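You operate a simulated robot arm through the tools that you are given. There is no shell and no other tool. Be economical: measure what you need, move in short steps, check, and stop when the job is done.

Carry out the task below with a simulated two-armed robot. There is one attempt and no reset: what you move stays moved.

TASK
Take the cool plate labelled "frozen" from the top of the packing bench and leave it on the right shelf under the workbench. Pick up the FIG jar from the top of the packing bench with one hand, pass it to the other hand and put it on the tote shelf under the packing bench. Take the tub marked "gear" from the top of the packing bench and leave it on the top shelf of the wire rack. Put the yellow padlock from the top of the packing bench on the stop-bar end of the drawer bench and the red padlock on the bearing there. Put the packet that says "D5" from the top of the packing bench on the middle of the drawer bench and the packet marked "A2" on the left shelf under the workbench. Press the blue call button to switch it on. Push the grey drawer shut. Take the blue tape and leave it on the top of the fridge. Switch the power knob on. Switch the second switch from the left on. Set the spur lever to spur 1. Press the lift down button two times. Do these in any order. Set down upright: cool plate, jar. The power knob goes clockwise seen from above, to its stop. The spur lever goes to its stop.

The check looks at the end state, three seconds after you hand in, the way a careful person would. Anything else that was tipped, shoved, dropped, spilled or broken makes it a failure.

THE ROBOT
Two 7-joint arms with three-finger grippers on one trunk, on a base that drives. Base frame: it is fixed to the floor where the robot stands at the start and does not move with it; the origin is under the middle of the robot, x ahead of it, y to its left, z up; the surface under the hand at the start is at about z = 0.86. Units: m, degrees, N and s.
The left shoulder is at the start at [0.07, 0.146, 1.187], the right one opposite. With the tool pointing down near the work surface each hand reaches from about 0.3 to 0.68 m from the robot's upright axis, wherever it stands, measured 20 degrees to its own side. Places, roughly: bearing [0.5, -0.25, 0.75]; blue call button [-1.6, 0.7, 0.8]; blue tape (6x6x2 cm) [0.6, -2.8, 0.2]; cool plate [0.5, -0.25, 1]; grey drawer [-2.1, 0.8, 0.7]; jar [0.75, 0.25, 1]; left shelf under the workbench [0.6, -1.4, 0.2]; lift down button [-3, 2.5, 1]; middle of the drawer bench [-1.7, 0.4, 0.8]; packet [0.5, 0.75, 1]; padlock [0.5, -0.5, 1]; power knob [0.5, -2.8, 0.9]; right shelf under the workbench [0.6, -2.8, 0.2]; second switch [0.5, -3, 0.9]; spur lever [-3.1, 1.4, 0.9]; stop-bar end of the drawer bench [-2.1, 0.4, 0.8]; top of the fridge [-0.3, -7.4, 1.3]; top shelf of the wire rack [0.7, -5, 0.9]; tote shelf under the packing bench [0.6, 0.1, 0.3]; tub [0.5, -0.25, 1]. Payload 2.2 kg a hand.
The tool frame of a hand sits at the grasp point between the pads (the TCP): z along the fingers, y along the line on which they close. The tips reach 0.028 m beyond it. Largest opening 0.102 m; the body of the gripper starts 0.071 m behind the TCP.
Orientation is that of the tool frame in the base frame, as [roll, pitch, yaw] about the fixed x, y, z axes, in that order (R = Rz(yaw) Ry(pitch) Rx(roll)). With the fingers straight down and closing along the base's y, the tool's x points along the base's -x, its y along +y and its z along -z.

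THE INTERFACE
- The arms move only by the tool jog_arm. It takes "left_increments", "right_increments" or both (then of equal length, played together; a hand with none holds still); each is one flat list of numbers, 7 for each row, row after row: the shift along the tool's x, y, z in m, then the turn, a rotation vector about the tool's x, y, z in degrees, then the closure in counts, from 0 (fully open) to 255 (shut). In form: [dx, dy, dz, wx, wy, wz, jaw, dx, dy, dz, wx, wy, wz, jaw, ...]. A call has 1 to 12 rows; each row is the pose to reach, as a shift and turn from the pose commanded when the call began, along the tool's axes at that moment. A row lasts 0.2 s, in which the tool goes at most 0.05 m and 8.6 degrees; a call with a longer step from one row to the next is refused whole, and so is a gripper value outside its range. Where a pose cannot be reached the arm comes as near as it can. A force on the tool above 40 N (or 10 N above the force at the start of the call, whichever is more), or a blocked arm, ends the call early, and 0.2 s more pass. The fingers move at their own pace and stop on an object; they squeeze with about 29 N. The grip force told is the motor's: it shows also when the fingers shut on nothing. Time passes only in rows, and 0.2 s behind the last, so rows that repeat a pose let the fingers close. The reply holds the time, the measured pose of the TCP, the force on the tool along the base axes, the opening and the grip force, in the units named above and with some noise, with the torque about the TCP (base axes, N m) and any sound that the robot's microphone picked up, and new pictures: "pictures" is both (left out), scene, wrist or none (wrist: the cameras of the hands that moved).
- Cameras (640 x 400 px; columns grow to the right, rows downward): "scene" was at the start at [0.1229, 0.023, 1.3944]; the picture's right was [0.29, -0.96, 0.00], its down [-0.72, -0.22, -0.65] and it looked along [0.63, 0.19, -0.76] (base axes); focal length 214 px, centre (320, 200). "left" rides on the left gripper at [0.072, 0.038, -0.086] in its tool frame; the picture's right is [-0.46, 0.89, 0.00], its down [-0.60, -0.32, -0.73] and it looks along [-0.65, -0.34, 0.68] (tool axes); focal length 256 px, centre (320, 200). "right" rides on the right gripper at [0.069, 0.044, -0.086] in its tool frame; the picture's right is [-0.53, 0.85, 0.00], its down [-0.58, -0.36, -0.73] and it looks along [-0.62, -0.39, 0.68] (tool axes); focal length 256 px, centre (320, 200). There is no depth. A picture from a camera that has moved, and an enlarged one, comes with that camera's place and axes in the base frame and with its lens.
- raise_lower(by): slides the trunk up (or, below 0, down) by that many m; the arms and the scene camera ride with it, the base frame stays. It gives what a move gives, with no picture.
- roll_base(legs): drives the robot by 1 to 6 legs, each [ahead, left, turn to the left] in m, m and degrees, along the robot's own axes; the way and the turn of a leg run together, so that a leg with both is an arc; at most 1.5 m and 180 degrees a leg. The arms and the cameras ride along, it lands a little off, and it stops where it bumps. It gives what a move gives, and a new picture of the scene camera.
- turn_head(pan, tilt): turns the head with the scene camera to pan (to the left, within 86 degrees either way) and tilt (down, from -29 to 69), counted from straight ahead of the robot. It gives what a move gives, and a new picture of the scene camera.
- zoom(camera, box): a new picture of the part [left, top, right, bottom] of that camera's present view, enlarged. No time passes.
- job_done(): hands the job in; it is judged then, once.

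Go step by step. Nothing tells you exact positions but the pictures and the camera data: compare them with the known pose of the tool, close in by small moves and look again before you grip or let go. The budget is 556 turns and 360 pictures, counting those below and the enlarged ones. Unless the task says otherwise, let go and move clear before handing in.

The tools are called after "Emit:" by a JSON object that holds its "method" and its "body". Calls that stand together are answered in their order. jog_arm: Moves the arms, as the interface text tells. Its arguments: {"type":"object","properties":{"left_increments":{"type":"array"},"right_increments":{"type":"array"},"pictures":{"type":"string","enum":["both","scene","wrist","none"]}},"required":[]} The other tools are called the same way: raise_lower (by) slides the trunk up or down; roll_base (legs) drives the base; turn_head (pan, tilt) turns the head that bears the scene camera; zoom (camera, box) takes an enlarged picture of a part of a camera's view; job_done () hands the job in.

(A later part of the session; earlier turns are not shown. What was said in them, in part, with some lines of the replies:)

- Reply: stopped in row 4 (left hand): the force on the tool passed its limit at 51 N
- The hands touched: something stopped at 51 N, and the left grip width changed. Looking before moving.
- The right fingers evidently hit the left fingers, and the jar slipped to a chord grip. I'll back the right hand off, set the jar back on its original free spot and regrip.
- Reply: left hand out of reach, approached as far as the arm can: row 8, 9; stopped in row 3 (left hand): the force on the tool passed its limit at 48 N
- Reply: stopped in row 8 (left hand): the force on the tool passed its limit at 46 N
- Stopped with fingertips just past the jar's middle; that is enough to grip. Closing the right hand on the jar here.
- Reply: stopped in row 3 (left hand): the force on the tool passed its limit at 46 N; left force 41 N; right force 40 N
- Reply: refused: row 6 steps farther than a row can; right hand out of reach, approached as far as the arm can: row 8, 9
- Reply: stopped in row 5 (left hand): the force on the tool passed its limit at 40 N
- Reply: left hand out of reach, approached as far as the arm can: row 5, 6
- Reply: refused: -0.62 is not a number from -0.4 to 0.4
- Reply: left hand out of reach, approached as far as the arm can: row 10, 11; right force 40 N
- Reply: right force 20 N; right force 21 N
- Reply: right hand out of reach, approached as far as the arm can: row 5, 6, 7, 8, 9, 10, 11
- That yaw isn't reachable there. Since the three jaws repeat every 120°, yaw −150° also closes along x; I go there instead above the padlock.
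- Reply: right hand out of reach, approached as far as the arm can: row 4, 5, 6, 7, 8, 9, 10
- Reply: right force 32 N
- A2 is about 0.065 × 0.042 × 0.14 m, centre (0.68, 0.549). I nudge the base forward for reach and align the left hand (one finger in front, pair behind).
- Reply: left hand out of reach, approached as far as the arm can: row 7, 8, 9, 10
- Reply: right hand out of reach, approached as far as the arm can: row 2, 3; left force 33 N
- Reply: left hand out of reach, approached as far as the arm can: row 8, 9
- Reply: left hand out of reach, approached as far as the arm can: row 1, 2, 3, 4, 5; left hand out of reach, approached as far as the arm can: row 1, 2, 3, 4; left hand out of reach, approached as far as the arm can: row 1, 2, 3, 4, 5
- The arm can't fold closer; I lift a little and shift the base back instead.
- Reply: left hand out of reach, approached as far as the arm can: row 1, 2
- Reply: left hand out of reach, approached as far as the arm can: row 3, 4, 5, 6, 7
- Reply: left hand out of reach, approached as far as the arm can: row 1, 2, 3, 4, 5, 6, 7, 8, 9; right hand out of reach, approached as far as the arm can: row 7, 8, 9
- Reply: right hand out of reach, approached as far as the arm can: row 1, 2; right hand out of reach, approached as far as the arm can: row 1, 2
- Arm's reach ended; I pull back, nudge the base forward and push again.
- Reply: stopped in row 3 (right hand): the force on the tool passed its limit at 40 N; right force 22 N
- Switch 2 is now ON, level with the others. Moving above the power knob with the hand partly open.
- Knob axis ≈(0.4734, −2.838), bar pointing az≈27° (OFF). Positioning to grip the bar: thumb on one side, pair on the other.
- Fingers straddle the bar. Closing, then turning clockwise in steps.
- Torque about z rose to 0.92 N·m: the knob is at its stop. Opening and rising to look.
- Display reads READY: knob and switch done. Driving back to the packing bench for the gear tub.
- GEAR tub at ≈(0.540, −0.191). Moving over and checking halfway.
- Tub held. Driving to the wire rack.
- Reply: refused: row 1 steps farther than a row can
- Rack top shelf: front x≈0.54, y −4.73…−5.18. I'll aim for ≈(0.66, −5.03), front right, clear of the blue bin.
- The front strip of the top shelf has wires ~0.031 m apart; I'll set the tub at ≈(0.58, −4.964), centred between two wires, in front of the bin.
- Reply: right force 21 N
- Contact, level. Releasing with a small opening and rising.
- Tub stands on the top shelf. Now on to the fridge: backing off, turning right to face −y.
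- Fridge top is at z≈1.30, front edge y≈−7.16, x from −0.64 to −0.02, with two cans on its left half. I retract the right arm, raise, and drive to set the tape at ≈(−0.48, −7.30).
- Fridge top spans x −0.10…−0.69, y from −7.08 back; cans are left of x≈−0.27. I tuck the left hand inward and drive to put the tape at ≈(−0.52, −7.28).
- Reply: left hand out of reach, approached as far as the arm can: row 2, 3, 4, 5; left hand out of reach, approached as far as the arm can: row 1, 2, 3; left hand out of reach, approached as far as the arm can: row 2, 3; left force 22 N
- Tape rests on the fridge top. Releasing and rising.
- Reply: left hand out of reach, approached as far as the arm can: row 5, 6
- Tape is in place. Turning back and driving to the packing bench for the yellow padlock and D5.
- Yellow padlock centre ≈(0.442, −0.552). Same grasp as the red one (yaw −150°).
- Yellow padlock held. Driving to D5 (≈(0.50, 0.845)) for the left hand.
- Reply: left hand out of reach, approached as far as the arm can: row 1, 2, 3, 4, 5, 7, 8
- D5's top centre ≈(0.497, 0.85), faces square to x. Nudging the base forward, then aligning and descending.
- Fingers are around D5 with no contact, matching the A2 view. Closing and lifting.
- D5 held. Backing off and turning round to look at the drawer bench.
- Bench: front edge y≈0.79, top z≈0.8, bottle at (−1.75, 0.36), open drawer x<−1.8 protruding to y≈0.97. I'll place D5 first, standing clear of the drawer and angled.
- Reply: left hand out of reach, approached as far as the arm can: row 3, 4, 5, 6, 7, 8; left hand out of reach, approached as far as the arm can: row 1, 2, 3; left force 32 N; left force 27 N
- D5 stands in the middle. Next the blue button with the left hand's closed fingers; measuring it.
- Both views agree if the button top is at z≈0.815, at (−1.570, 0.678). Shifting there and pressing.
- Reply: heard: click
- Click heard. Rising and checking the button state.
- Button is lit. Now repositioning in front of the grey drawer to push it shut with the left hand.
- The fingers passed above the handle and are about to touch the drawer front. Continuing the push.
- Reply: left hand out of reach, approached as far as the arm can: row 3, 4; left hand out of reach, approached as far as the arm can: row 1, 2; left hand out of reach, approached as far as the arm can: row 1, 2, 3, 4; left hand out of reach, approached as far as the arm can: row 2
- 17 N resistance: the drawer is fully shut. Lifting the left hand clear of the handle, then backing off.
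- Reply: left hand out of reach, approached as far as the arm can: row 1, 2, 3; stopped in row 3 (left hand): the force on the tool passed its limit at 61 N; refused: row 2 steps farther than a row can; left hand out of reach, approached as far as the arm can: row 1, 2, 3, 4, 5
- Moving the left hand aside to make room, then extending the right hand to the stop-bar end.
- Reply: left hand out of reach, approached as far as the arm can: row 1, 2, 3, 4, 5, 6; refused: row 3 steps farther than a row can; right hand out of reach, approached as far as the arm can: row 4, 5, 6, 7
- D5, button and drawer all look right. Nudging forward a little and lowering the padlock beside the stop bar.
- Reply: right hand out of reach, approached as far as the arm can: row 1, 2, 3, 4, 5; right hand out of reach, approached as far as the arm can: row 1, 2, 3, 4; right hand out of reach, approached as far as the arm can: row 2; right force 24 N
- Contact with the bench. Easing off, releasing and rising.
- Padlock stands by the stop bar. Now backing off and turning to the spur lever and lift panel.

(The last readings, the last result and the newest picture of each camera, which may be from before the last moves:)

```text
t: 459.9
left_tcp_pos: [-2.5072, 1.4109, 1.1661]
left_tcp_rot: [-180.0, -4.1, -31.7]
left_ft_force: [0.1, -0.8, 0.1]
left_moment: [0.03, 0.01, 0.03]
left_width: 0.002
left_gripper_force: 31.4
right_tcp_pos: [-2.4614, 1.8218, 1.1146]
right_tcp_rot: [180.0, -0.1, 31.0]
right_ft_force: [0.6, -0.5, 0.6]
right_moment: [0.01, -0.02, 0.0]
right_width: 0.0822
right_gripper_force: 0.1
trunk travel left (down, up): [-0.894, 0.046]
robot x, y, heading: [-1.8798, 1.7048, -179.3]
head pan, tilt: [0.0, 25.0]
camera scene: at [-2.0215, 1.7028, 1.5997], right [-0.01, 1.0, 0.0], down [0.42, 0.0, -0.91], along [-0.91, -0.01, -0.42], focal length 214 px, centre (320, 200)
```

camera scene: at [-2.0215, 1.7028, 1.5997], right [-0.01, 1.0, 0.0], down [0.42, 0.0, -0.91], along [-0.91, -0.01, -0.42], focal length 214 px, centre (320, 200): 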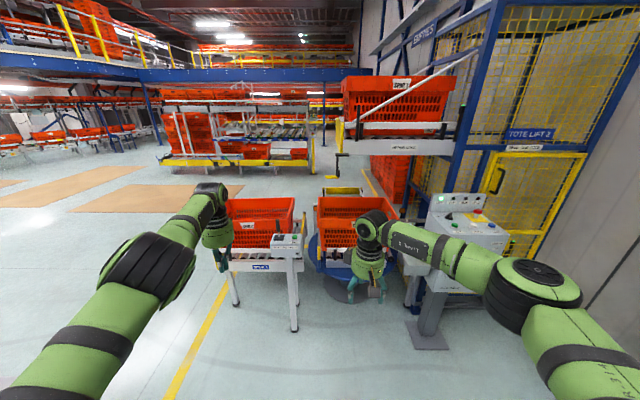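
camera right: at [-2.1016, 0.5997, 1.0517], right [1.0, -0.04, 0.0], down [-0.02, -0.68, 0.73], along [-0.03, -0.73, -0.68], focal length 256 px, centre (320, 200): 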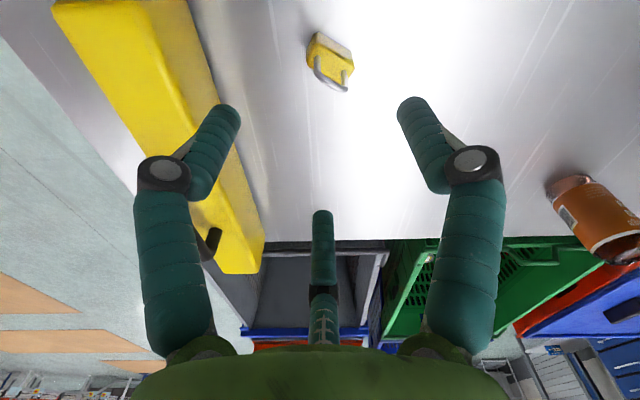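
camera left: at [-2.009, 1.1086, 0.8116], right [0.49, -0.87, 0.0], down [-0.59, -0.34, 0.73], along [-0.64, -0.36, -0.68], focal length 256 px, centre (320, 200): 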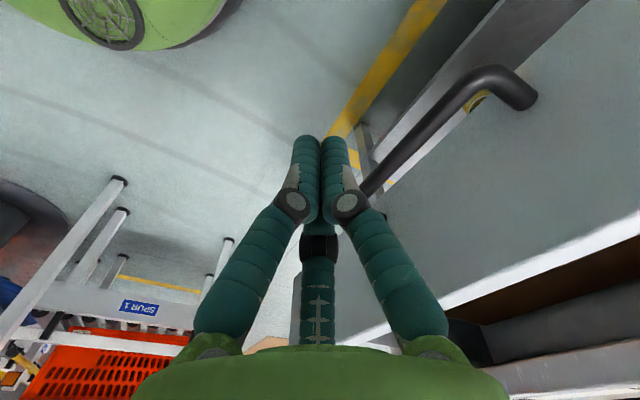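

Emit:
{"method": "zoom", "body": {"camera": "scene", "box": [220, 190, 400, 310]}}

Emit:
{"method": "zoom", "body": {"camera": "scene", "box": [410, 180, 530, 280]}}

```text
3.33 times, centred on (310, 250) of scene
camera zoom: at [-2.0215, 1.7028, 1.5997], right [-0.01, 1.0, 0.0], down [0.42, 0.0, -0.91], along [-0.91, -0.01, -0.42], focal length 715 px, centre (353, 33)
```

zoom: 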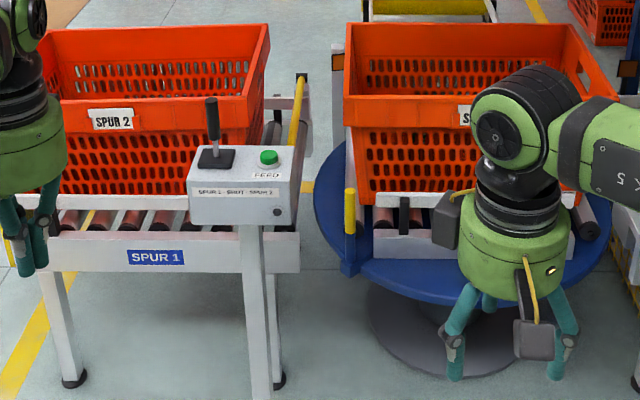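

```text
4.00 times, centred on (470, 230) of scene
camera zoom: at [-2.0215, 1.7028, 1.5997], right [-0.01, 1.0, 0.0], down [0.42, 0.0, -0.91], along [-0.91, -0.01, -0.42], focal length 858 px, centre (-280, 80)
```

zoom: 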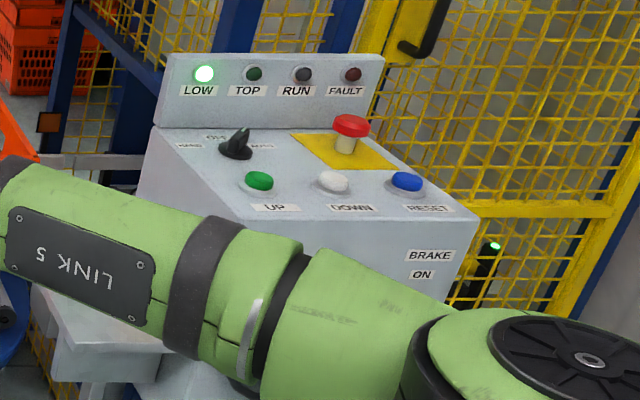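

Lever box: labels SPUR 1 (left) … SPUR 3; lever upright at ≈(−3.06, 1.45). Retracting the right arm and driving closer for a better look.

Emit:
{"method": "jog_arm", "body": {"right_increments": [0.034, 0.02, -0.01, 0, 0, 0, 50, 0.068, 0.041, -0.02, 0, 0, 0, 50, 0.103, 0.062, -0.03, 0, 0, 0, 50, 0.137, 0.082, -0.04, 0, 0, 0, 50, 0.171, 0.103, -0.05, 0, 0, 0, 50], "pictures": "none"}}

Emit:
{"method": "roll_base", "body": {"legs": [[0.35, 0.1, -0.7]]}}

Emit:
{"method": "zoom", "body": {"camera": "scene", "box": [240, 210, 360, 300]}}

```text
t: 461.1
left_tcp_pos: [-2.5063, 1.4099, 1.1671]
left_tcp_rot: [-179.8, -4.0, -31.5]
left_ft_force: [-0.5, -0.5, 0.8]
left_moment: [0.02, 0.01, 0.03]
left_width: 0.0017
left_gripper_force: 31.2
right_tcp_pos: [-2.2609, 1.8211, 1.1647]
right_tcp_rot: [-179.8, 0.0, 31.0]
right_ft_force: [-0.5, -0.7, 0.8]
right_moment: [0.0, 0.02, -0.02]
right_width: 0.0822
right_gripper_force: 0.1
trunk travel left (down, up): [-0.894, 0.046]
robot x, y, heading: [-1.8768, 1.7019, -179.3]
head pan, tilt: [0.0, 25.0]
```

```text
t: 463.4
left_tcp_pos: [-2.8603, 1.3225, 1.1675]
left_tcp_rot: [-179.9, -4.0, -32.7]
left_ft_force: [0.6, -0.5, 0.3]
left_moment: [0.02, 0.03, -0.03]
left_width: 0.0025
left_gripper_force: 31.4
right_tcp_pos: [-2.6062, 1.7279, 1.1639]
right_tcp_rot: [-179.9, 0.1, 30.1]
right_ft_force: [0.6, 0.5, 0.6]
right_moment: [-0.02, 0.01, -0.02]
right_width: 0.0821
right_gripper_force: 0.0
trunk travel left (down, up): [-0.894, 0.046]
robot x, y, heading: [-2.2298, 1.6038, 179.8]
head pan, tilt: [0.0, 25.0]
camera scene: at [-2.3671, 1.6064, 1.6001], right [0.01, 1.0, 0.0], down [0.42, 0.0, -0.91], along [-0.91, 0.01, -0.42], focal length 214 px, centre (320, 200)
```

scene: 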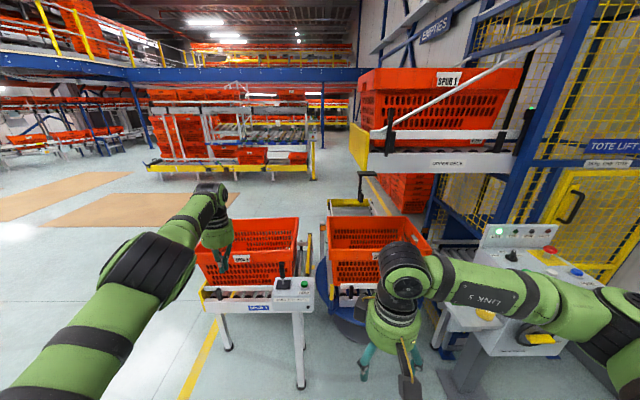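

```text
4.44 times, centred on (300, 255) of scene
camera zoom: at [-2.3671, 1.6064, 1.6001], right [0.01, 1.0, 0.0], down [0.42, 0.0, -0.91], along [-0.91, 0.01, -0.42], focal length 953 px, centre (409, -44)
```

zoom: 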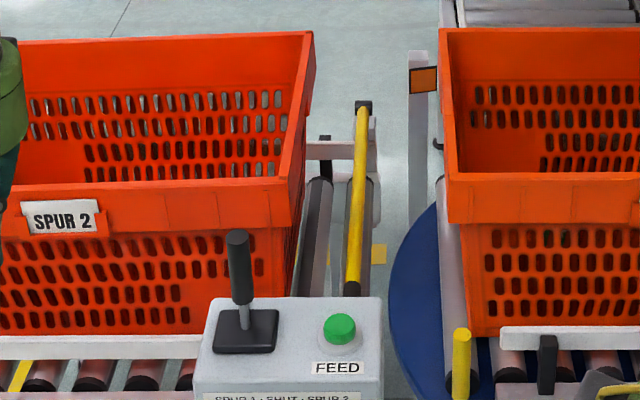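

Emit:
{"method": "zoom", "body": {"camera": "scene", "box": [260, 255, 340, 315]}}

```text
6.67 times, centred on (300, 285) of scene
camera zoom: at [-2.3671, 1.6064, 1.6001], right [0.01, 1.0, 0.0], down [0.42, 0.0, -0.91], along [-0.91, 0.01, -0.42], focal length 1430 px, centre (453, -367)
```

zoom: 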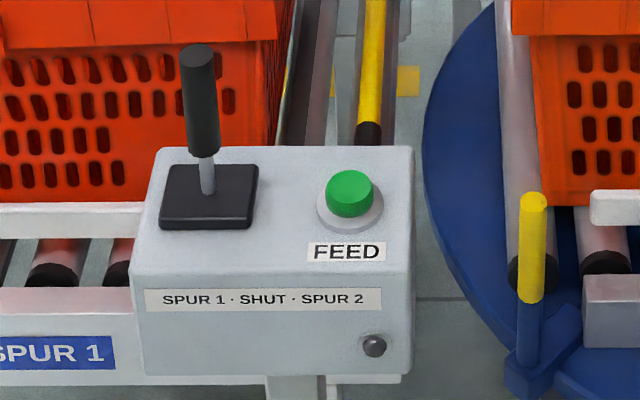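

Label: "SPUR 1 · SHUT · SPUR 2", lever at SHUT, base (−3.058, 1.458, 0.88), top ≈1.0. I position the left hand on its +y side, to push it left (−y).

Emit:
{"method": "jog_arm", "body": {"left_increments": [-0.02, -0.041, 0, 0, 0, 0, 255, -0.04, -0.0825, 0, 0, 0, 0, 255, -0.06, -0.124, 0, 0, 0, 0, 255, -0.08, -0.165, 0, 0, 0, 0, 255], "pictures": "none"}}

Emit:
{"method": "roll_base", "body": {"legs": [[0.22, -0.015, 0]]}}

Emit:
{"method": "zoom", "body": {"camera": "left", "box": [0, 0, 640, 400]}}

```text
t: 464.4
left_tcp_pos: [-2.8507, 1.5088, 1.1604]
left_tcp_rot: [-179.9, -4.2, -32.7]
left_ft_force: [0.3, 0.0, 0.2]
left_moment: [-0.04, 0.0, 0.0]
left_width: 0.0023
left_gripper_force: 31.3
left hand out of reach, approached as far as the arm can: row 1, 2, 3, 4
right_tcp_pos: [-2.6085, 1.7291, 1.1626]
right_tcp_rot: [179.9, -0.1, 30.0]
right_ft_force: [0.0, 0.8, 0.4]
right_moment: [-0.01, 0.0, -0.04]
right_width: 0.0819
right_gripper_force: 0.0
trunk travel left (down, up): [-0.894, 0.046]
robot x, y, heading: [-2.2286, 1.6059, 179.4]
head pan, tilt: [0.0, 25.0]
```

```text
t: 466.1
left_tcp_pos: [-3.0649, 1.5231, 1.1637]
left_tcp_rot: [-179.9, -3.9, -32.9]
left_ft_force: [0.0, 0.4, -0.3]
left_moment: [0.01, 0.07, 0.01]
left_width: 0.002
left_gripper_force: 31.5
right_tcp_pos: [-2.8209, 1.7466, 1.1644]
right_tcp_rot: [-179.9, 0.0, 29.8]
right_ft_force: [1.0, 0.1, 0.7]
right_moment: [0.0, 0.01, 0.02]
right_width: 0.0821
right_gripper_force: 0.0
trunk travel left (down, up): [-0.894, 0.046]
robot x, y, heading: [-2.4442, 1.6213, 179.4]
head pan, tilt: [0.0, 25.0]
camera scene: at [-2.5809, 1.6221, 1.6003], right [0.01, 1.0, 0.0], down [0.42, 0.0, -0.91], along [-0.91, 0.01, -0.42], focal length 214 px, centre (320, 200)
```

scene: 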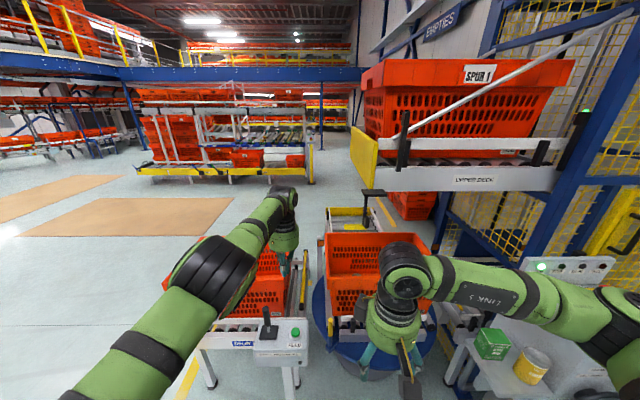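

```text
1.00 times, centred on (320, 200) of left (not enlarged: the box is as wide or as high as the picture)
camera zoom: at [-3.0293, 1.455, 1.2543], right [-0.87, -0.49, -0.03], down [-0.38, 0.62, 0.69], along [-0.32, 0.61, -0.73], focal length 256 px, centre (320, 200)
```

zoom: 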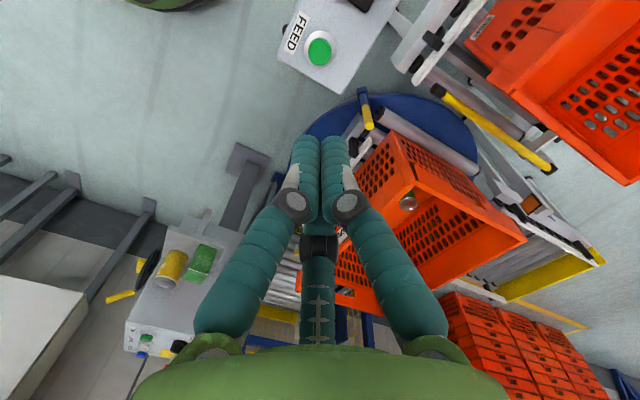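

Emit:
{"method": "jog_arm", "body": {"left_increments": [0.01, -0.0065, 0.04, 0, 0, 0, 255, 0.01, -0.0065, 0.08, 0, 0, 0, 255, 0.01, -0.0065, 0.12, 0, 0, 0, 255, 0.01, -0.0065, 0.16, 0, 0, 0, 255, 0.01, -0.0065, 0.185, 0, 0, 0, 255], "pictures": "wrist"}}

Emit:
{"method": "zoom", "body": {"camera": "scene", "box": [220, 280, 340, 380]}}

```text
t: 467.3
left_tcp_pos: [-3.0441, 1.5151, 0.9784]
left_tcp_rot: [-179.7, -4.4, -33.0]
left_ft_force: [-0.9, -0.8, -0.2]
left_moment: [0.01, -0.02, -0.01]
left_width: 0.0021
left_gripper_force: 31.4
left hand out of reach, approached as far as the arm can: row 1, 2, 3, 4
right_tcp_pos: [-2.8231, 1.7444, 1.1632]
right_tcp_rot: [-179.9, -0.2, 29.8]
right_ft_force: [-0.3, 0.5, -0.2]
right_moment: [0.01, 0.0, 0.02]
right_width: 0.0821
right_gripper_force: 0.0
trunk travel left (down, up): [-0.894, 0.046]
robot x, y, heading: [-2.4427, 1.6219, 179.3]
head pan, tilt: [0.0, 25.0]
camera left: at [-3.0095, 1.4465, 1.0691], right [-0.87, -0.49, -0.04], down [-0.38, 0.62, 0.68], along [-0.31, 0.61, -0.73], focal length 256 px, centre (320, 200)
```

left: 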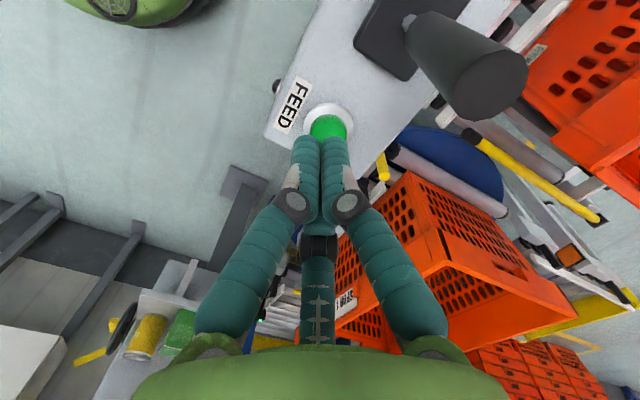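

```text
4.00 times, centred on (280, 330) of scene
camera zoom: at [-2.5851, 1.6222, 1.5999], right [0.01, 1.0, 0.0], down [0.42, 0.0, -0.91], along [-0.91, 0.01, -0.42], focal length 858 px, centre (480, -320)
```

zoom: 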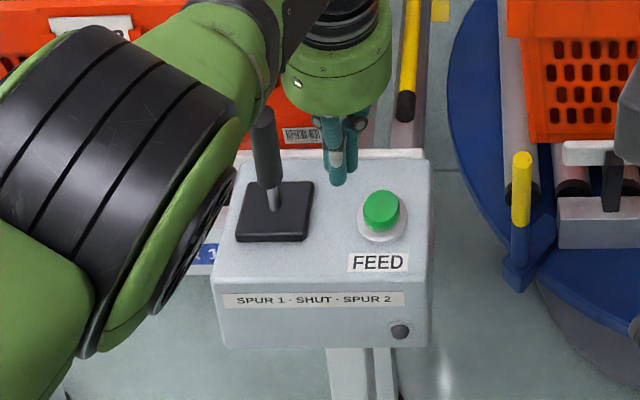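

Emit:
{"method": "jog_arm", "body": {"left_increments": [-0.0118, 0.0076, 0, 0, 0, 0, 255, -0.001, 0.0244, 0, 0, 0, 0, 255, 0.0044, 0.0328, 0, 0, 0, 0, 255, 0.0098, 0.0413, 0, 0, 0, 0, 255, 0.0152, 0.0497, 0, 0, 0, 0, 255], "pictures": "none"}}

Emit:
{"method": "zoom", "body": {"camera": "scene", "box": [220, 280, 340, 380]}}

```text
t: 468.5
left_tcp_pos: [-3.0535, 1.4658, 0.9805]
left_tcp_rot: [-179.7, -4.2, -33.0]
left_ft_force: [2.4, 2.7, 0.7]
left_moment: [-0.01, 0.03, 0.02]
left_width: 0.002
left_gripper_force: 31.3
left hand out of reach, approached as far as the arm can: row 1, 2, 3, 4, 5
right_tcp_pos: [-2.8225, 1.7458, 1.1627]
right_tcp_rot: [-180.0, -0.1, 29.9]
right_ft_force: [-0.2, -0.3, 0.0]
right_moment: [0.03, 0.04, 0.0]
right_width: 0.0821
right_gripper_force: 0.1
trunk travel left (down, up): [-0.894, 0.046]
robot x, y, heading: [-2.4437, 1.6208, 179.5]
head pan, tilt: [0.0, 25.0]
```

```text
4.00 times, centred on (280, 330) of scene
camera zoom: at [-2.5848, 1.6233, 1.5999], right [0.01, 1.0, 0.0], down [0.42, 0.0, -0.91], along [-0.91, 0.01, -0.42], focal length 858 px, centre (480, -320)
```

zoom: 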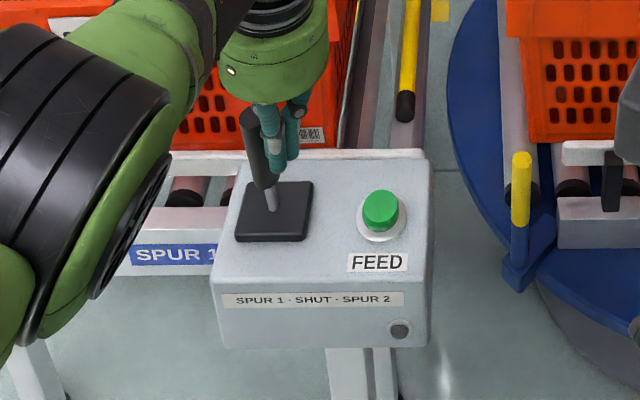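

Emit:
{"method": "jog_arm", "body": {"left_increments": [0.0082, 0.0126, 0, 0, 0, 0, 255, 0.0163, 0.0252, 0, 0, 0, 0, 255, 0.0218, 0.0335, 0.005, 0, 0, 0, 255], "pictures": "none"}}

Emit:
{"method": "zoom", "body": {"camera": "scene", "box": [220, 280, 340, 380]}}

```text
t: 469.3
left_tcp_pos: [-3.0558, 1.4253, 0.9765]
left_tcp_rot: [-179.9, -4.3, -32.8]
left_ft_force: [0.3, 0.5, 0.4]
left_moment: [-0.02, 0.01, 0.01]
left_width: 0.0021
left_gripper_force: 31.5
right_tcp_pos: [-2.8224, 1.746, 1.1629]
right_tcp_rot: [180.0, -0.1, 29.8]
right_ft_force: [0.2, 0.4, 0.4]
right_moment: [-0.03, 0.0, 0.02]
right_width: 0.0825
right_gripper_force: 0.0
trunk travel left (down, up): [-0.894, 0.046]
robot x, y, heading: [-2.4384, 1.6237, 179.7]
head pan, tilt: [0.0, 25.0]
```

```text
4.00 times, centred on (280, 330) of scene
camera zoom: at [-2.585, 1.6238, 1.5999], right [0.01, 1.0, 0.0], down [0.42, 0.0, -0.91], along [-0.91, 0.01, -0.42], focal length 858 px, centre (480, -320)
```

zoom: 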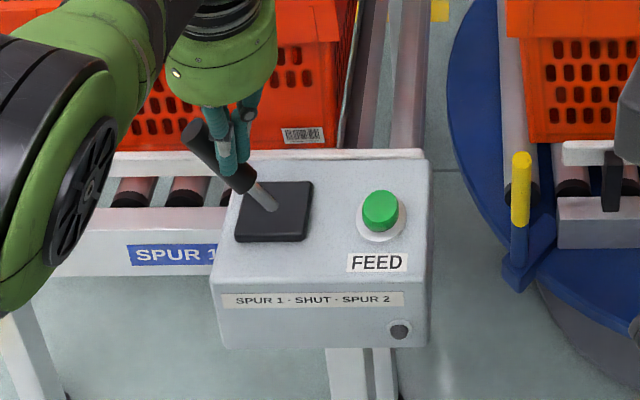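

Emit:
{"method": "jog_arm", "body": {"left_increments": [0.0054, 0.0084, 0.003, 0, 0, 0, 255, 0.0109, 0.0168, 0.006, 0, 0, 0, 255], "pictures": "none"}}

Emit:
{"method": "jog_arm", "body": {"left_increments": [0.0054, 0.0084, 0.003, 0, 0, 0, 255, 0.0109, 0.0168, 0.006, 0, 0, 0, 255], "pictures": "none"}}

Emit:
{"method": "zoom", "body": {"camera": "scene", "box": [220, 280, 340, 380]}}

```text
t: 469.9
left_tcp_pos: [-3.0457, 1.408, 0.9712]
left_tcp_rot: [-179.7, -4.8, -32.8]
left_ft_force: [20.5, 9.8, 7.1]
left_moment: [0.49, -1.03, 0.17]
left_width: 0.002
left_gripper_force: 31.2
right_tcp_pos: [-2.8178, 1.7485, 1.1646]
right_tcp_rot: [-180.0, 0.3, 29.7]
right_ft_force: [0.6, 0.1, -0.4]
right_moment: [0.01, 0.01, -0.01]
right_width: 0.082
right_gripper_force: 0.1
trunk travel left (down, up): [-0.894, 0.046]
robot x, y, heading: [-2.4426, 1.6192, 179.4]
head pan, tilt: [0.0, 25.0]
```

```text
t: 470.5
left_tcp_pos: [-3.0456, 1.3871, 0.9682]
left_tcp_rot: [-179.6, -4.5, -32.9]
left_ft_force: [27.5, 11.5, 2.4]
left_moment: [0.04, 0.0, -0.27]
left_width: 0.0021
left_gripper_force: 31.6
right_tcp_pos: [-2.8168, 1.7479, 1.1646]
right_tcp_rot: [-179.9, 0.3, 29.7]
right_ft_force: [0.7, -0.7, -0.4]
right_moment: [0.06, 0.04, -0.02]
right_width: 0.0818
right_gripper_force: 0.0
trunk travel left (down, up): [-0.894, 0.046]
robot x, y, heading: [-2.4403, 1.62, 179.3]
head pan, tilt: [0.0, 25.0]
```

```text
4.00 times, centred on (280, 330) of scene
camera zoom: at [-2.5765, 1.6254, 1.6006], right [0.01, 1.0, 0.0], down [0.42, -0.01, -0.91], along [-0.91, 0.01, -0.42], focal length 858 px, centre (480, -320)
```

zoom: 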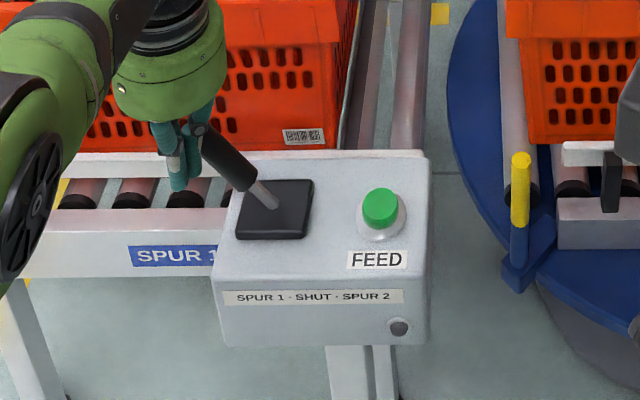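

Lever leans fully to SPUR 1; the hand is pressing something behind. Backing away (+x) and up.

Emit:
{"method": "jog_arm", "body": {"left_increments": [0.01, -0.004, -0.005, 0, 0, 0, 255, 0.01, -0.004, -0.04, 0, 0, 0, 255, 0.01, -0.004, -0.09, 0, 0, 0, 255, 0.01, -0.004, -0.14, 0, 0, 0, 255], "pictures": "wrist"}}

Emit:
{"method": "zoom", "body": {"camera": "scene", "box": [180, 220, 420, 380]}}

```text
t: 471.5
left_tcp_pos: [-3.0789, 1.3869, 1.1085]
left_tcp_rot: [-179.8, -4.2, -32.9]
left_ft_force: [0.0, 0.3, -0.5]
left_moment: [-0.01, 0.05, 0.04]
left_width: 0.0022
left_gripper_force: 31.6
left hand out of reach, approached as far as the arm can: row 1, 2, 3, 4
right_tcp_pos: [-2.8219, 1.7476, 1.1638]
right_tcp_rot: [-180.0, 0.1, 29.8]
right_ft_force: [0.7, -0.3, 0.4]
right_moment: [-0.02, 0.02, -0.02]
right_width: 0.0822
right_gripper_force: 0.0
trunk travel left (down, up): [-0.894, 0.046]
robot x, y, heading: [-2.4433, 1.6253, 179.4]
head pan, tilt: [0.0, 25.0]
camera left: at [-3.043, 1.3192, 1.1995], right [-0.87, -0.49, -0.03], down [-0.38, 0.62, 0.69], along [-0.32, 0.61, -0.73], focal length 256 px, centre (320, 200)
```

left: 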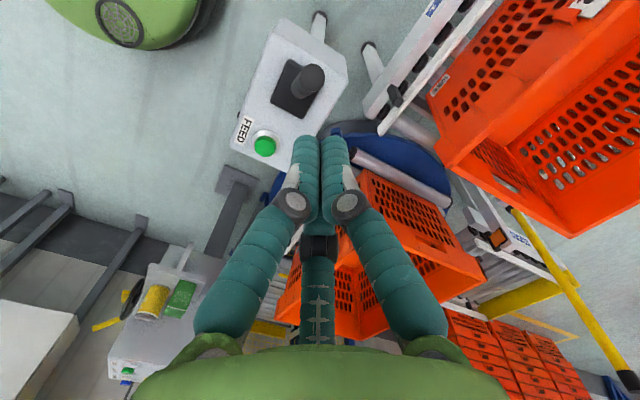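

```text
2.50 times, centred on (300, 300) of scene
camera zoom: at [-2.5826, 1.6238, 1.6001], right [0.01, 1.0, 0.0], down [0.42, 0.0, -0.91], along [-0.91, 0.01, -0.42], focal length 536 px, centre (370, -50)
```

zoom: 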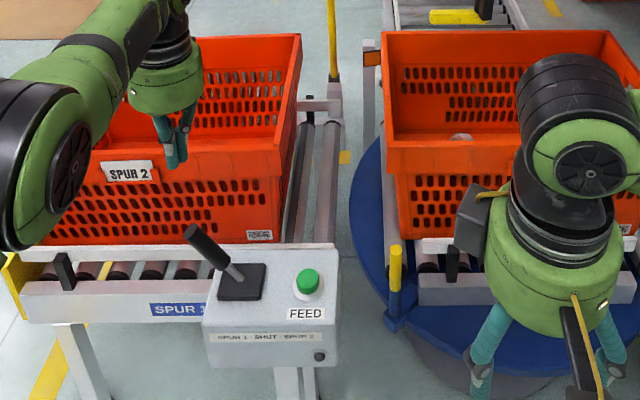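

Lever stays at SPUR 1. Now to the lift console: backing and shifting right.

Emit:
{"method": "roll_base", "body": {"legs": [[-0.25, 0, 0.5], [0, -0.75, 0]]}}

Emit:
{"method": "turn_head", "body": {"pan": -5, "tilt": 35}}

```text
t: 477.0
left_tcp_pos: [-2.8279, 2.1306, 1.1057]
left_tcp_rot: [-179.7, -4.3, -32.0]
left_ft_force: [-0.1, -1.0, 0.3]
left_moment: [0.05, 0.0, 0.0]
left_width: 0.002
left_gripper_force: 30.9
right_tcp_pos: [-2.578, 2.4939, 1.1626]
right_tcp_rot: [-179.9, -0.1, 30.7]
right_ft_force: [1.0, -0.6, 0.4]
right_moment: [0.03, 0.01, 0.01]
right_width: 0.0817
right_gripper_force: 0.1
trunk travel left (down, up): [-0.894, 0.046]
robot x, y, heading: [-2.1939, 2.3739, -179.8]
head pan, tilt: [0.0, 25.0]
camera scene: at [-2.3374, 2.3733, 1.5998], right [-0.01, 1.0, 0.0], down [0.42, 0.0, -0.91], along [-0.91, 0.0, -0.42], focal length 214 px, centre (320, 200)
```

scene: 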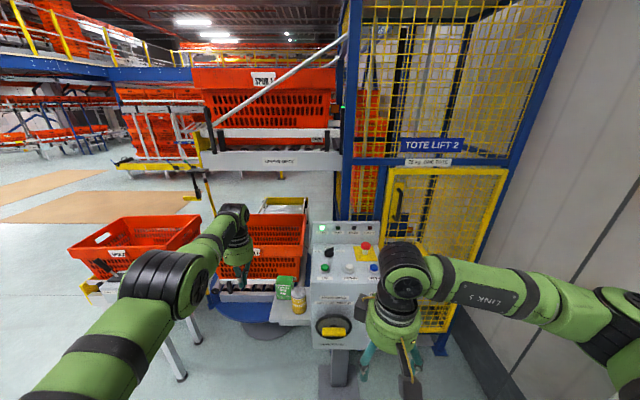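

```text
t: 477.7
left_tcp_pos: [-2.8276, 2.1325, 1.1062]
left_tcp_rot: [-179.8, -4.3, -32.0]
left_ft_force: [0.1, 0.0, -0.5]
left_moment: [0.02, -0.01, -0.01]
left_width: 0.0021
left_gripper_force: 31.5
right_tcp_pos: [-2.5775, 2.4936, 1.1642]
right_tcp_rot: [180.0, -0.2, 30.7]
right_ft_force: [-0.1, 0.8, -0.6]
right_moment: [0.0, -0.02, 0.0]
right_width: 0.082
right_gripper_force: 0.1
trunk travel left (down, up): [-0.894, 0.046]
robot x, y, heading: [-2.1926, 2.3735, -179.8]
head pan, tilt: [-5.0, 35.0]
camera scene: at [-2.333, 2.3827, 1.5841], right [0.08, 1.0, 0.0], down [0.57, -0.05, -0.82], along [-0.82, 0.07, -0.57], focal length 214 px, centre (320, 200)
```

scene: 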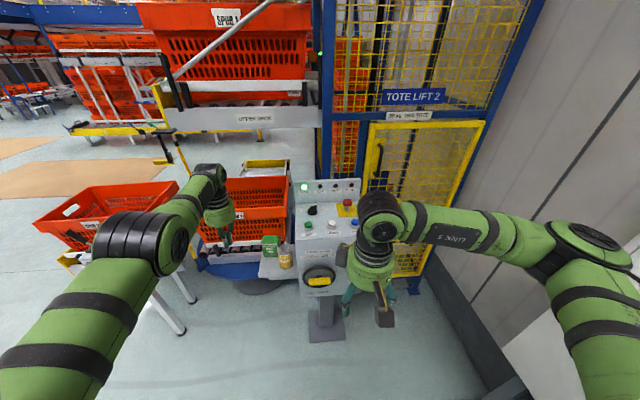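

Emit:
{"method": "zoom", "body": {"camera": "scene", "box": [280, 170, 400, 260]}}

```text
4.44 times, centred on (340, 215) of scene
camera zoom: at [-2.333, 2.3827, 1.5841], right [0.08, 1.0, 0.0], down [0.57, -0.05, -0.82], along [-0.82, 0.07, -0.57], focal length 953 px, centre (231, 133)
```

zoom: 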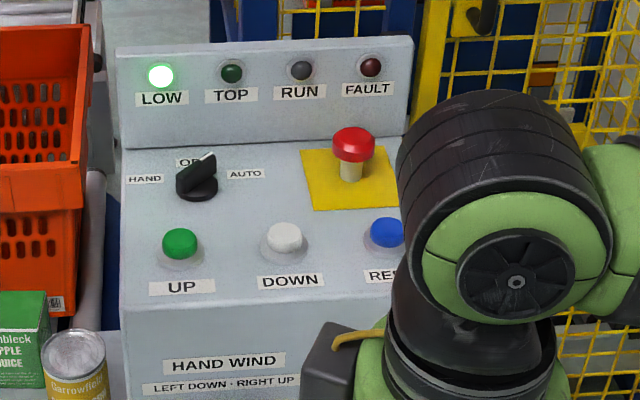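

DOWN button triangulates to (−2.987, 2.487, 1.008). Tucking the left arm, closing the right fingers and moving in.

Emit:
{"method": "jog_arm", "body": {"left_increments": [0.034, -0.021, -0.01, 0, 0, 0, 255, 0.068, -0.042, -0.02, 0, 0, 0, 255, 0.102, -0.064, -0.03, 0, 0, 0, 255, 0.136, -0.085, -0.04, 0, 0, 0, 255, 0.17, -0.106, -0.05, 0, 0, 0, 255], "right_increments": [0, 0, 0, 0, 0, 0, 100, 0, 0, 0, 0, 0, 0, 200, 0, 0, 0, 0, 0, 0, 255, 0, 0, 0, 0, 0, 0, 255, 0, 0, 0, 0, 0, 0, 255], "pictures": "none"}}

Emit:
{"method": "roll_base", "body": {"legs": [[0.2, 0, 0]]}}

Emit:
{"method": "jog_arm", "body": {"right_increments": [-0.036, -0.02, 0, 0, 0, 0, 255, -0.073, -0.04, 0, 0, 0, 0, 255, -0.109, -0.06, 0, 0, 0, 0, 255, -0.145, -0.08, 0, 0, 0, 0, 255, -0.1816, -0.0996, 0, 0, 0, 0, 255], "pictures": "both"}}

```text
t: 478.9
left_tcp_pos: [-2.8277, 2.1165, 1.1699]
left_tcp_rot: [-179.6, -4.5, -31.9]
left_ft_force: [0.6, 0.6, -0.7]
left_moment: [0.02, 0.02, 0.01]
left_width: 0.0019
left_gripper_force: 31.4
left hand out of reach, approached as far as the arm can: row 1, 2, 3, 4, 5
right_tcp_pos: [-2.5766, 2.4939, 1.1645]
right_tcp_rot: [180.0, -0.1, 30.7]
right_ft_force: [-0.7, -0.1, -0.2]
right_moment: [-0.04, -0.02, 0.0]
right_width: 0.0021
right_gripper_force: 29.0
trunk travel left (down, up): [-0.894, 0.046]
robot x, y, heading: [-2.1925, 2.3755, -179.9]
head pan, tilt: [-5.0, 35.0]
```

```text
t: 480.5
left_tcp_pos: [-3.0239, 2.1174, 1.1716]
left_tcp_rot: [-179.9, -4.3, -32.1]
left_ft_force: [1.0, -0.1, -0.6]
left_moment: [0.0, 0.05, 0.0]
left_width: 0.0022
left_gripper_force: 31.8
right_tcp_pos: [-2.7737, 2.4932, 1.1641]
right_tcp_rot: [-179.9, 0.0, 30.7]
right_ft_force: [0.0, -1.3, 1.1]
right_moment: [0.02, 0.05, 0.01]
right_width: 0.0021
right_gripper_force: 29.1
trunk travel left (down, up): [-0.894, 0.046]
robot x, y, heading: [-2.3941, 2.3746, -179.9]
head pan, tilt: [-5.0, 35.0]
camera scene: at [-2.5285, 2.3817, 1.5846], right [0.08, 1.0, 0.0], down [0.57, -0.05, -0.82], along [-0.82, 0.07, -0.57], focal length 214 px, centre (320, 200)
```

scene: 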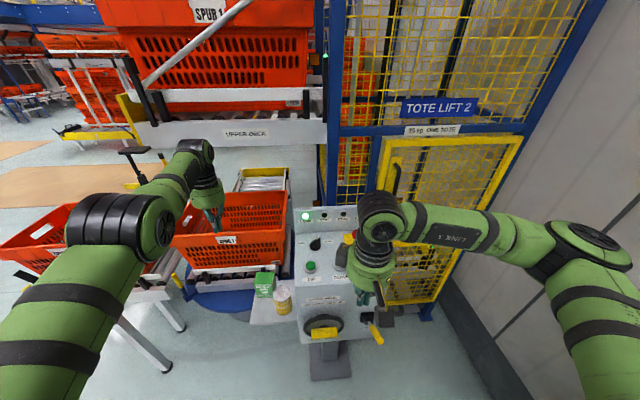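

```text
t: 481.7
left_tcp_pos: [-3.0288, 2.1153, 1.1687]
left_tcp_rot: [-179.7, -4.3, -32.1]
left_ft_force: [0.5, -0.4, -0.2]
left_moment: [0.02, 0.01, 0.02]
left_width: 0.0021
left_gripper_force: 31.7
right_tcp_pos: [-2.9854, 2.4859, 1.1634]
right_tcp_rot: [-180.0, -0.2, 30.7]
right_ft_force: [-0.4, 0.3, 0.2]
right_moment: [0.0, -0.06, 0.02]
right_width: 0.002
right_gripper_force: 28.7
trunk travel left (down, up): [-0.894, 0.046]
robot x, y, heading: [-2.3957, 2.3719, -179.7]
head pan, tilt: [-5.0, 35.0]
camera scene: at [-2.5348, 2.3797, 1.5839], right [0.08, 1.0, 0.0], down [0.57, -0.05, -0.82], along [-0.82, 0.07, -0.57], focal length 214 px, centre (320, 200)
camera right: at [-2.9034, 2.4839, 1.2504], right [-0.03, -1.0, 0.0], down [-0.68, 0.02, 0.73], along [-0.73, 0.02, -0.68], focal length 256 px, centre (320, 200)
```

scene: 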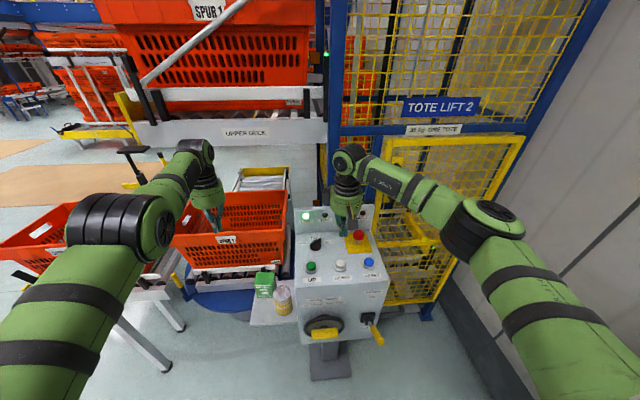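
right: 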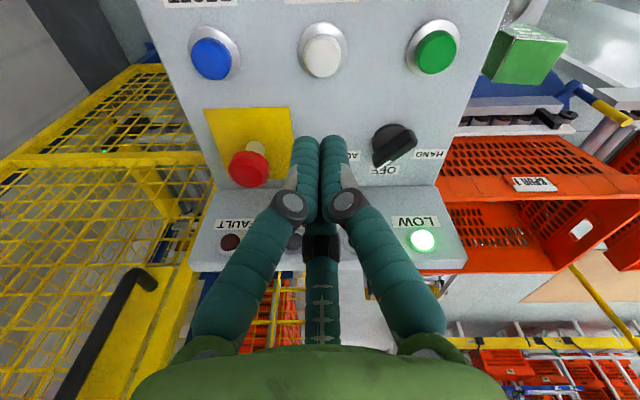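

Emit:
{"method": "jog_arm", "body": {"right_increments": [0.0037, 0.0057, 0.035, 0, 0, 0, 255, 0.0037, 0.0057, 0.07, 0, 0, 0, 255, 0.0037, 0.0057, 0.098, 0, 0, 0, 255], "pictures": "wrist"}}

Emit:
{"method": "zoom", "body": {"camera": "scene", "box": [280, 200, 400, 290]}}

```text
t: 482.5
left_tcp_pos: [-3.0283, 2.1172, 1.1685]
left_tcp_rot: [-179.6, -4.4, -32.0]
left_ft_force: [0.0, 0.0, -0.4]
left_moment: [-0.02, 0.02, 0.01]
left_width: 0.0018
left_gripper_force: 31.4
right_tcp_pos: [-2.9774, 2.4838, 1.0653]
right_tcp_rot: [-179.9, -0.1, 30.7]
right_ft_force: [0.0, 0.8, 0.0]
right_moment: [-0.02, 0.0, 0.01]
right_width: 0.0018
right_gripper_force: 28.6
trunk travel left (down, up): [-0.894, 0.046]
robot x, y, heading: [-2.395, 2.3722, -179.8]
head pan, tilt: [-5.0, 35.0]
camera right: at [-2.8965, 2.4821, 1.1524], right [-0.03, -1.0, 0.0], down [-0.68, 0.02, 0.73], along [-0.73, 0.02, -0.68], focal length 256 px, centre (320, 200)
```

right: 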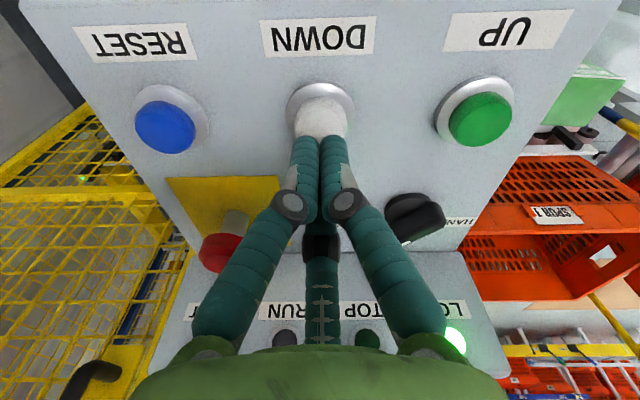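

```text
4.44 times, centred on (340, 245) of scene
camera zoom: at [-2.534, 2.3815, 1.5841], right [0.08, 1.0, 0.0], down [0.57, -0.05, -0.82], along [-0.82, 0.07, -0.57], focal length 953 px, centre (231, 0)
```

zoom: 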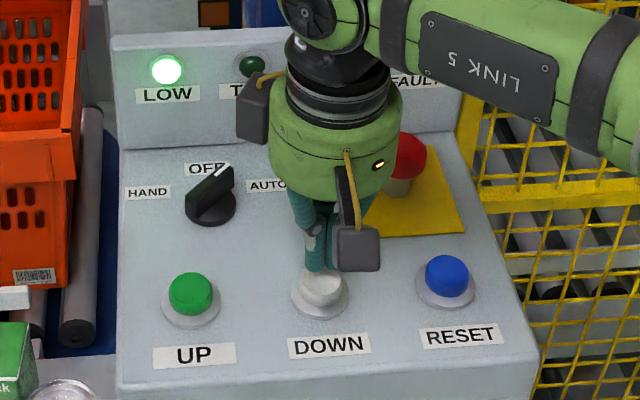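

Emit:
{"method": "jog_arm", "body": {"right_increments": [0, 0, 0.006, 0, 0, 0, 255, 0, 0, 0.012, 0, 0, 0, 255, 0, 0, 0.016, 0, 0, 0, 255], "pictures": "none"}}

Emit:
{"method": "jog_arm", "body": {"right_increments": [0, 0, 0.003, 0, 0, 0, 255, 0, 0, 0.006, 0, 0, 0, 255], "pictures": "none"}}

```text
t: 483.3
left_tcp_pos: [-3.0274, 2.1167, 1.1688]
left_tcp_rot: [-179.7, -4.4, -32.2]
left_ft_force: [-0.9, 1.0, -0.1]
left_moment: [0.01, 0.05, -0.01]
left_width: 0.002
left_gripper_force: 30.9
right_tcp_pos: [-2.9773, 2.4837, 1.0483]
right_tcp_rot: [180.0, -0.1, 30.7]
right_ft_force: [0.0, 0.0, -0.2]
right_moment: [0.02, 0.01, 0.02]
right_width: 0.0024
right_gripper_force: 28.8
trunk travel left (down, up): [-0.894, 0.046]
robot x, y, heading: [-2.3964, 2.3743, -179.8]
head pan, tilt: [-5.0, 35.0]
```

```text
t: 483.9
left_tcp_pos: [-3.0276, 2.1169, 1.1699]
left_tcp_rot: [-179.7, -4.4, -32.1]
left_ft_force: [0.6, 0.7, -0.7]
left_moment: [-0.01, 0.0, -0.02]
left_width: 0.002
left_gripper_force: 31.1
right_tcp_pos: [-2.9783, 2.4828, 1.0426]
right_tcp_rot: [-179.9, 0.0, 30.7]
right_ft_force: [-1.2, 0.2, 1.5]
right_moment: [0.0, -0.01, 0.01]
right_width: 0.0022
right_gripper_force: 31.3
trunk travel left (down, up): [-0.894, 0.046]
robot x, y, heading: [-2.3967, 2.3763, -179.9]
head pan, tilt: [-5.0, 35.0]
```

Emit:
{"method": "jog_arm", "body": {"right_increments": [0, 0, 0.002, 0, 0, 0, 255, 0, 0, 0.004, 0, 0, 0, 255], "pictures": "none"}}

```text
t: 484.5
left_tcp_pos: [-3.0277, 2.1164, 1.1697]
left_tcp_rot: [-179.8, -4.4, -32.2]
left_ft_force: [0.0, 1.0, -0.6]
left_moment: [-0.01, 0.0, -0.02]
left_width: 0.0023
left_gripper_force: 32.1
right_tcp_pos: [-2.9782, 2.4832, 1.0403]
right_tcp_rot: [180.0, -0.1, 30.8]
right_ft_force: [0.2, 0.5, 3.1]
right_moment: [0.01, 0.01, 0.05]
right_width: 0.0061
right_gripper_force: 30.8
trunk travel left (down, up): [-0.894, 0.046]
robot x, y, heading: [-2.3946, 2.3708, -179.6]
head pan, tilt: [-5.0, 35.0]
heard: click
```

First click. Lifting and pressing a second time.

Emit:
{"method": "jog_arm", "body": {"right_increments": [0, 0, -0.008, 0, 0, 0, 255, 0, 0, -0.016, 0, 0, 0, 255, 0, 0, -0.016, 0, 0, 0, 255, 0, 0, -0.016, 0, 0, 0, 255], "pictures": "none"}}

Emit:
{"method": "jog_arm", "body": {"right_increments": [0, 0, 0.006, 0, 0, 0, 255, 0, 0, 0.011, 0, 0, 0, 255, 0, 0, 0.014, 0, 0, 0, 255, 0, 0, 0.016, 0, 0, 0, 255], "pictures": "none"}}

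```text
t: 485.5
left_tcp_pos: [-3.0286, 2.117, 1.1693]
left_tcp_rot: [-179.6, -4.4, -32.1]
left_ft_force: [0.2, 0.0, -1.0]
left_moment: [-0.04, -0.02, 0.02]
left_width: 0.0022
left_gripper_force: 31.2
right_tcp_pos: [-2.9781, 2.4837, 1.055]
right_tcp_rot: [-179.9, -0.1, 30.7]
right_ft_force: [0.3, -0.5, 0.6]
right_moment: [0.01, 0.0, 0.03]
right_width: 0.0021
right_gripper_force: 30.9
trunk travel left (down, up): [-0.894, 0.046]
robot x, y, heading: [-2.3943, 2.3736, -179.7]
head pan, tilt: [-5.0, 35.0]
```

```text
t: 486.5
left_tcp_pos: [-3.0276, 2.1159, 1.1694]
left_tcp_rot: [-179.8, -4.4, -32.1]
left_ft_force: [0.4, 0.0, 0.1]
left_moment: [-0.01, 0.0, -0.01]
left_width: 0.0021
left_gripper_force: 31.1
right_tcp_pos: [-2.9793, 2.4822, 1.0396]
right_tcp_rot: [-179.9, 0.0, 30.8]
right_ft_force: [-1.9, 0.1, 3.8]
right_moment: [0.0, 0.01, 0.06]
right_width: 0.006
right_gripper_force: 31.3
trunk travel left (down, up): [-0.894, 0.046]
robot x, y, heading: [-2.3947, 2.3725, -179.7]
head pan, tilt: [-5.0, 35.0]
heard: click
```

Second click. Rising and checking the console.

Emit:
{"method": "jog_arm", "body": {"right_increments": [0, 0, -0.03, 0, 0, 0, 255, 0, 0, -0.07, 0, 0, 0, 255, 0, 0, -0.11, 0, 0, 0, 255, 0, 0, -0.13, 0, 0, 0, 255], "pictures": "scene"}}

Emit:
{"method": "roll_base", "body": {"legs": [[-0.4, 0, 0]]}}

Emit:
{"method": "zoom", "body": {"camera": "scene", "box": [0, 150, 400, 380]}}

```text
t: 487.5
left_tcp_pos: [-3.0273, 2.116, 1.1697]
left_tcp_rot: [-179.7, -4.4, -32.1]
left_ft_force: [-0.2, -0.2, -0.2]
left_moment: [0.01, -0.01, -0.01]
left_width: 0.0024
left_gripper_force: 31.1
right_tcp_pos: [-2.9792, 2.4833, 1.1686]
right_tcp_rot: [-180.0, -0.1, 30.7]
right_ft_force: [-0.6, 0.2, 0.4]
right_moment: [-0.01, -0.01, -0.03]
right_width: 0.0021
right_gripper_force: 31.5
trunk travel left (down, up): [-0.894, 0.046]
robot x, y, heading: [-2.3946, 2.3754, -179.5]
head pan, tilt: [-5.0, 35.0]
camera scene: at [-2.5335, 2.3815, 1.584], right [0.08, 1.0, 0.0], down [0.57, -0.05, -0.82], along [-0.82, 0.07, -0.57], focal length 214 px, centre (320, 200)
```

scene: 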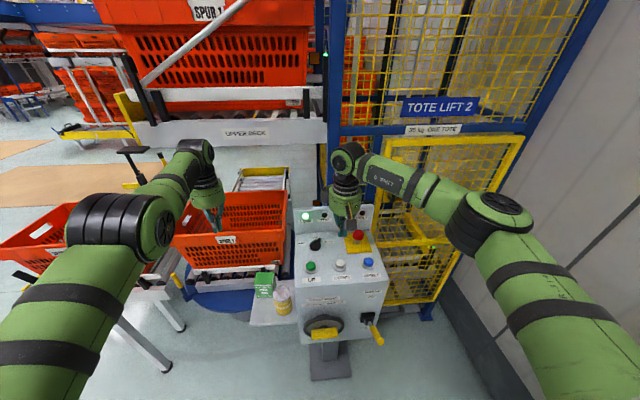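

```text
t: 490.0
left_tcp_pos: [-2.6357, 2.118, 1.1677]
left_tcp_rot: [-179.6, -4.5, -32.1]
left_ft_force: [-0.4, -0.8, -0.1]
left_moment: [0.02, -0.02, 0.0]
left_width: 0.0023
left_gripper_force: 31.6
right_tcp_pos: [-2.5858, 2.4829, 1.1678]
right_tcp_rot: [180.0, -0.2, 30.7]
right_ft_force: [-0.3, 0.3, 0.4]
right_moment: [0.01, -0.02, 0.0]
right_width: 0.002
right_gripper_force: 31.4
trunk travel left (down, up): [-0.894, 0.046]
robot x, y, heading: [-2.0016, 2.3769, -179.7]
head pan, tilt: [-5.0, 35.0]
camera scene: at [-2.1424, 2.3835, 1.5838], right [0.08, 1.0, 0.0], down [0.57, -0.05, -0.82], along [-0.82, 0.07, -0.58], focal length 214 px, centre (320, 200)
```

scene: 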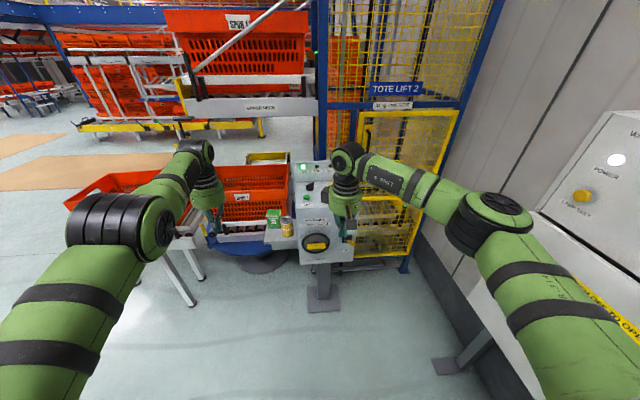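

```text
1.60 times, centred on (200, 265) of scene
camera zoom: at [-2.1424, 2.3835, 1.5838], right [0.08, 1.0, 0.0], down [0.57, -0.05, -0.82], along [-0.82, 0.07, -0.58], focal length 343 px, centre (512, 96)
```

zoom: 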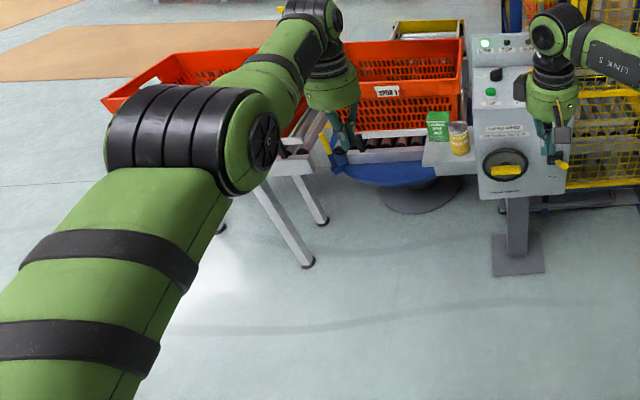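

Emit:
{"method": "roll_base", "body": {"legs": [[0.1, 0.35, 0]]}}

Emit:
{"method": "zoom", "body": {"camera": "scene", "box": [180, 170, 380, 310]}}

```text
t: 492.3
left_tcp_pos: [-2.7338, 1.7766, 1.1697]
left_tcp_rot: [-179.8, -4.6, -32.4]
left_ft_force: [0.4, 1.0, 0.6]
left_moment: [-0.01, 0.0, 0.03]
left_width: 0.0024
left_gripper_force: 31.2
right_tcp_pos: [-2.6829, 2.1421, 1.1688]
right_tcp_rot: [180.0, 0.0, 30.3]
right_ft_force: [-0.2, 0.4, 0.2]
right_moment: [-0.03, -0.01, 0.01]
right_width: 0.0021
right_gripper_force: 31.0
trunk travel left (down, up): [-0.894, 0.046]
robot x, y, heading: [-2.1017, 2.0286, 179.9]
head pan, tilt: [-5.0, 35.0]
camera scene: at [-2.2375, 2.0397, 1.5841], right [0.09, 1.0, 0.0], down [0.57, -0.05, -0.82], along [-0.82, 0.07, -0.57], focal length 214 px, centre (320, 200)
```

scene: 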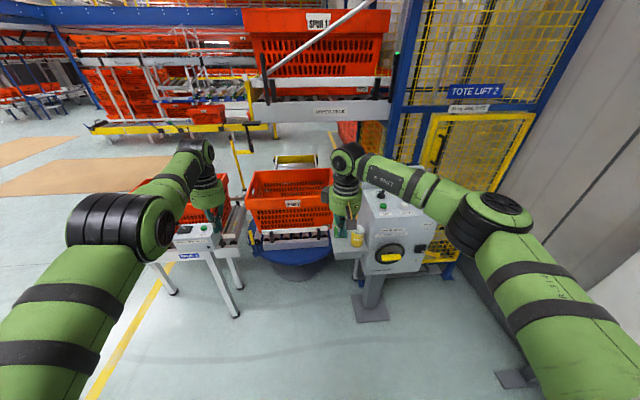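

```text
2.86 times, centred on (280, 240) of scene
camera zoom: at [-2.2375, 2.0397, 1.5841], right [0.09, 1.0, 0.0], down [0.57, -0.05, -0.82], along [-0.82, 0.07, -0.57], focal length 613 px, centre (434, 86)
```

zoom: 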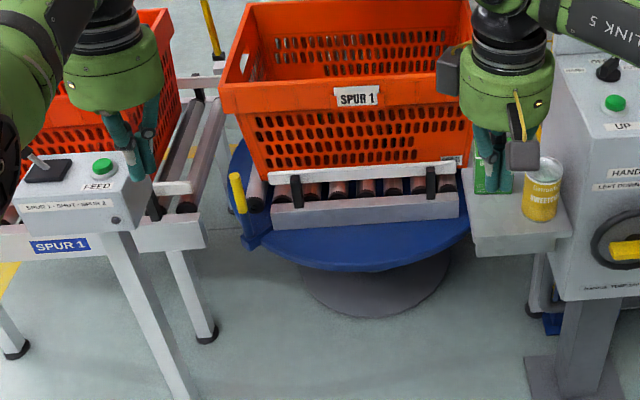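

The lever stays at SPUR 1, both hands are empty and clear, and every item has been checked in the pictures except the second carton on the fridge, which the arm hid. Handing in.

Emit:
{"method": "job_done", "body": {}}

```text
The job is handed in.
```

I finished every task on the list and handed the job in. I did not see the check's result.

- **Moved items:** All the items are where you asked. The cool plate and the jar are standing upright.
- **Controls:** The call button is lit, the drawer is shut, and the power knob is at its stop with the display reading READY. Switch 2 is on, the spur lever is at spur 1, and the lift down button clicked twice.
- **Jar handover:** My first three attempts to pass the jar bumped the hands together. I set it back on the packing bench once and regripped it before it went across.
- **Drawer bench:** My left hand bumped the bench edge from below after closing the drawer. The items on the bench were still standing afterwards.
- **Not confirmed:** I could not see one of the two cartons already on the fridge after placing the tape, because my arm hid it.
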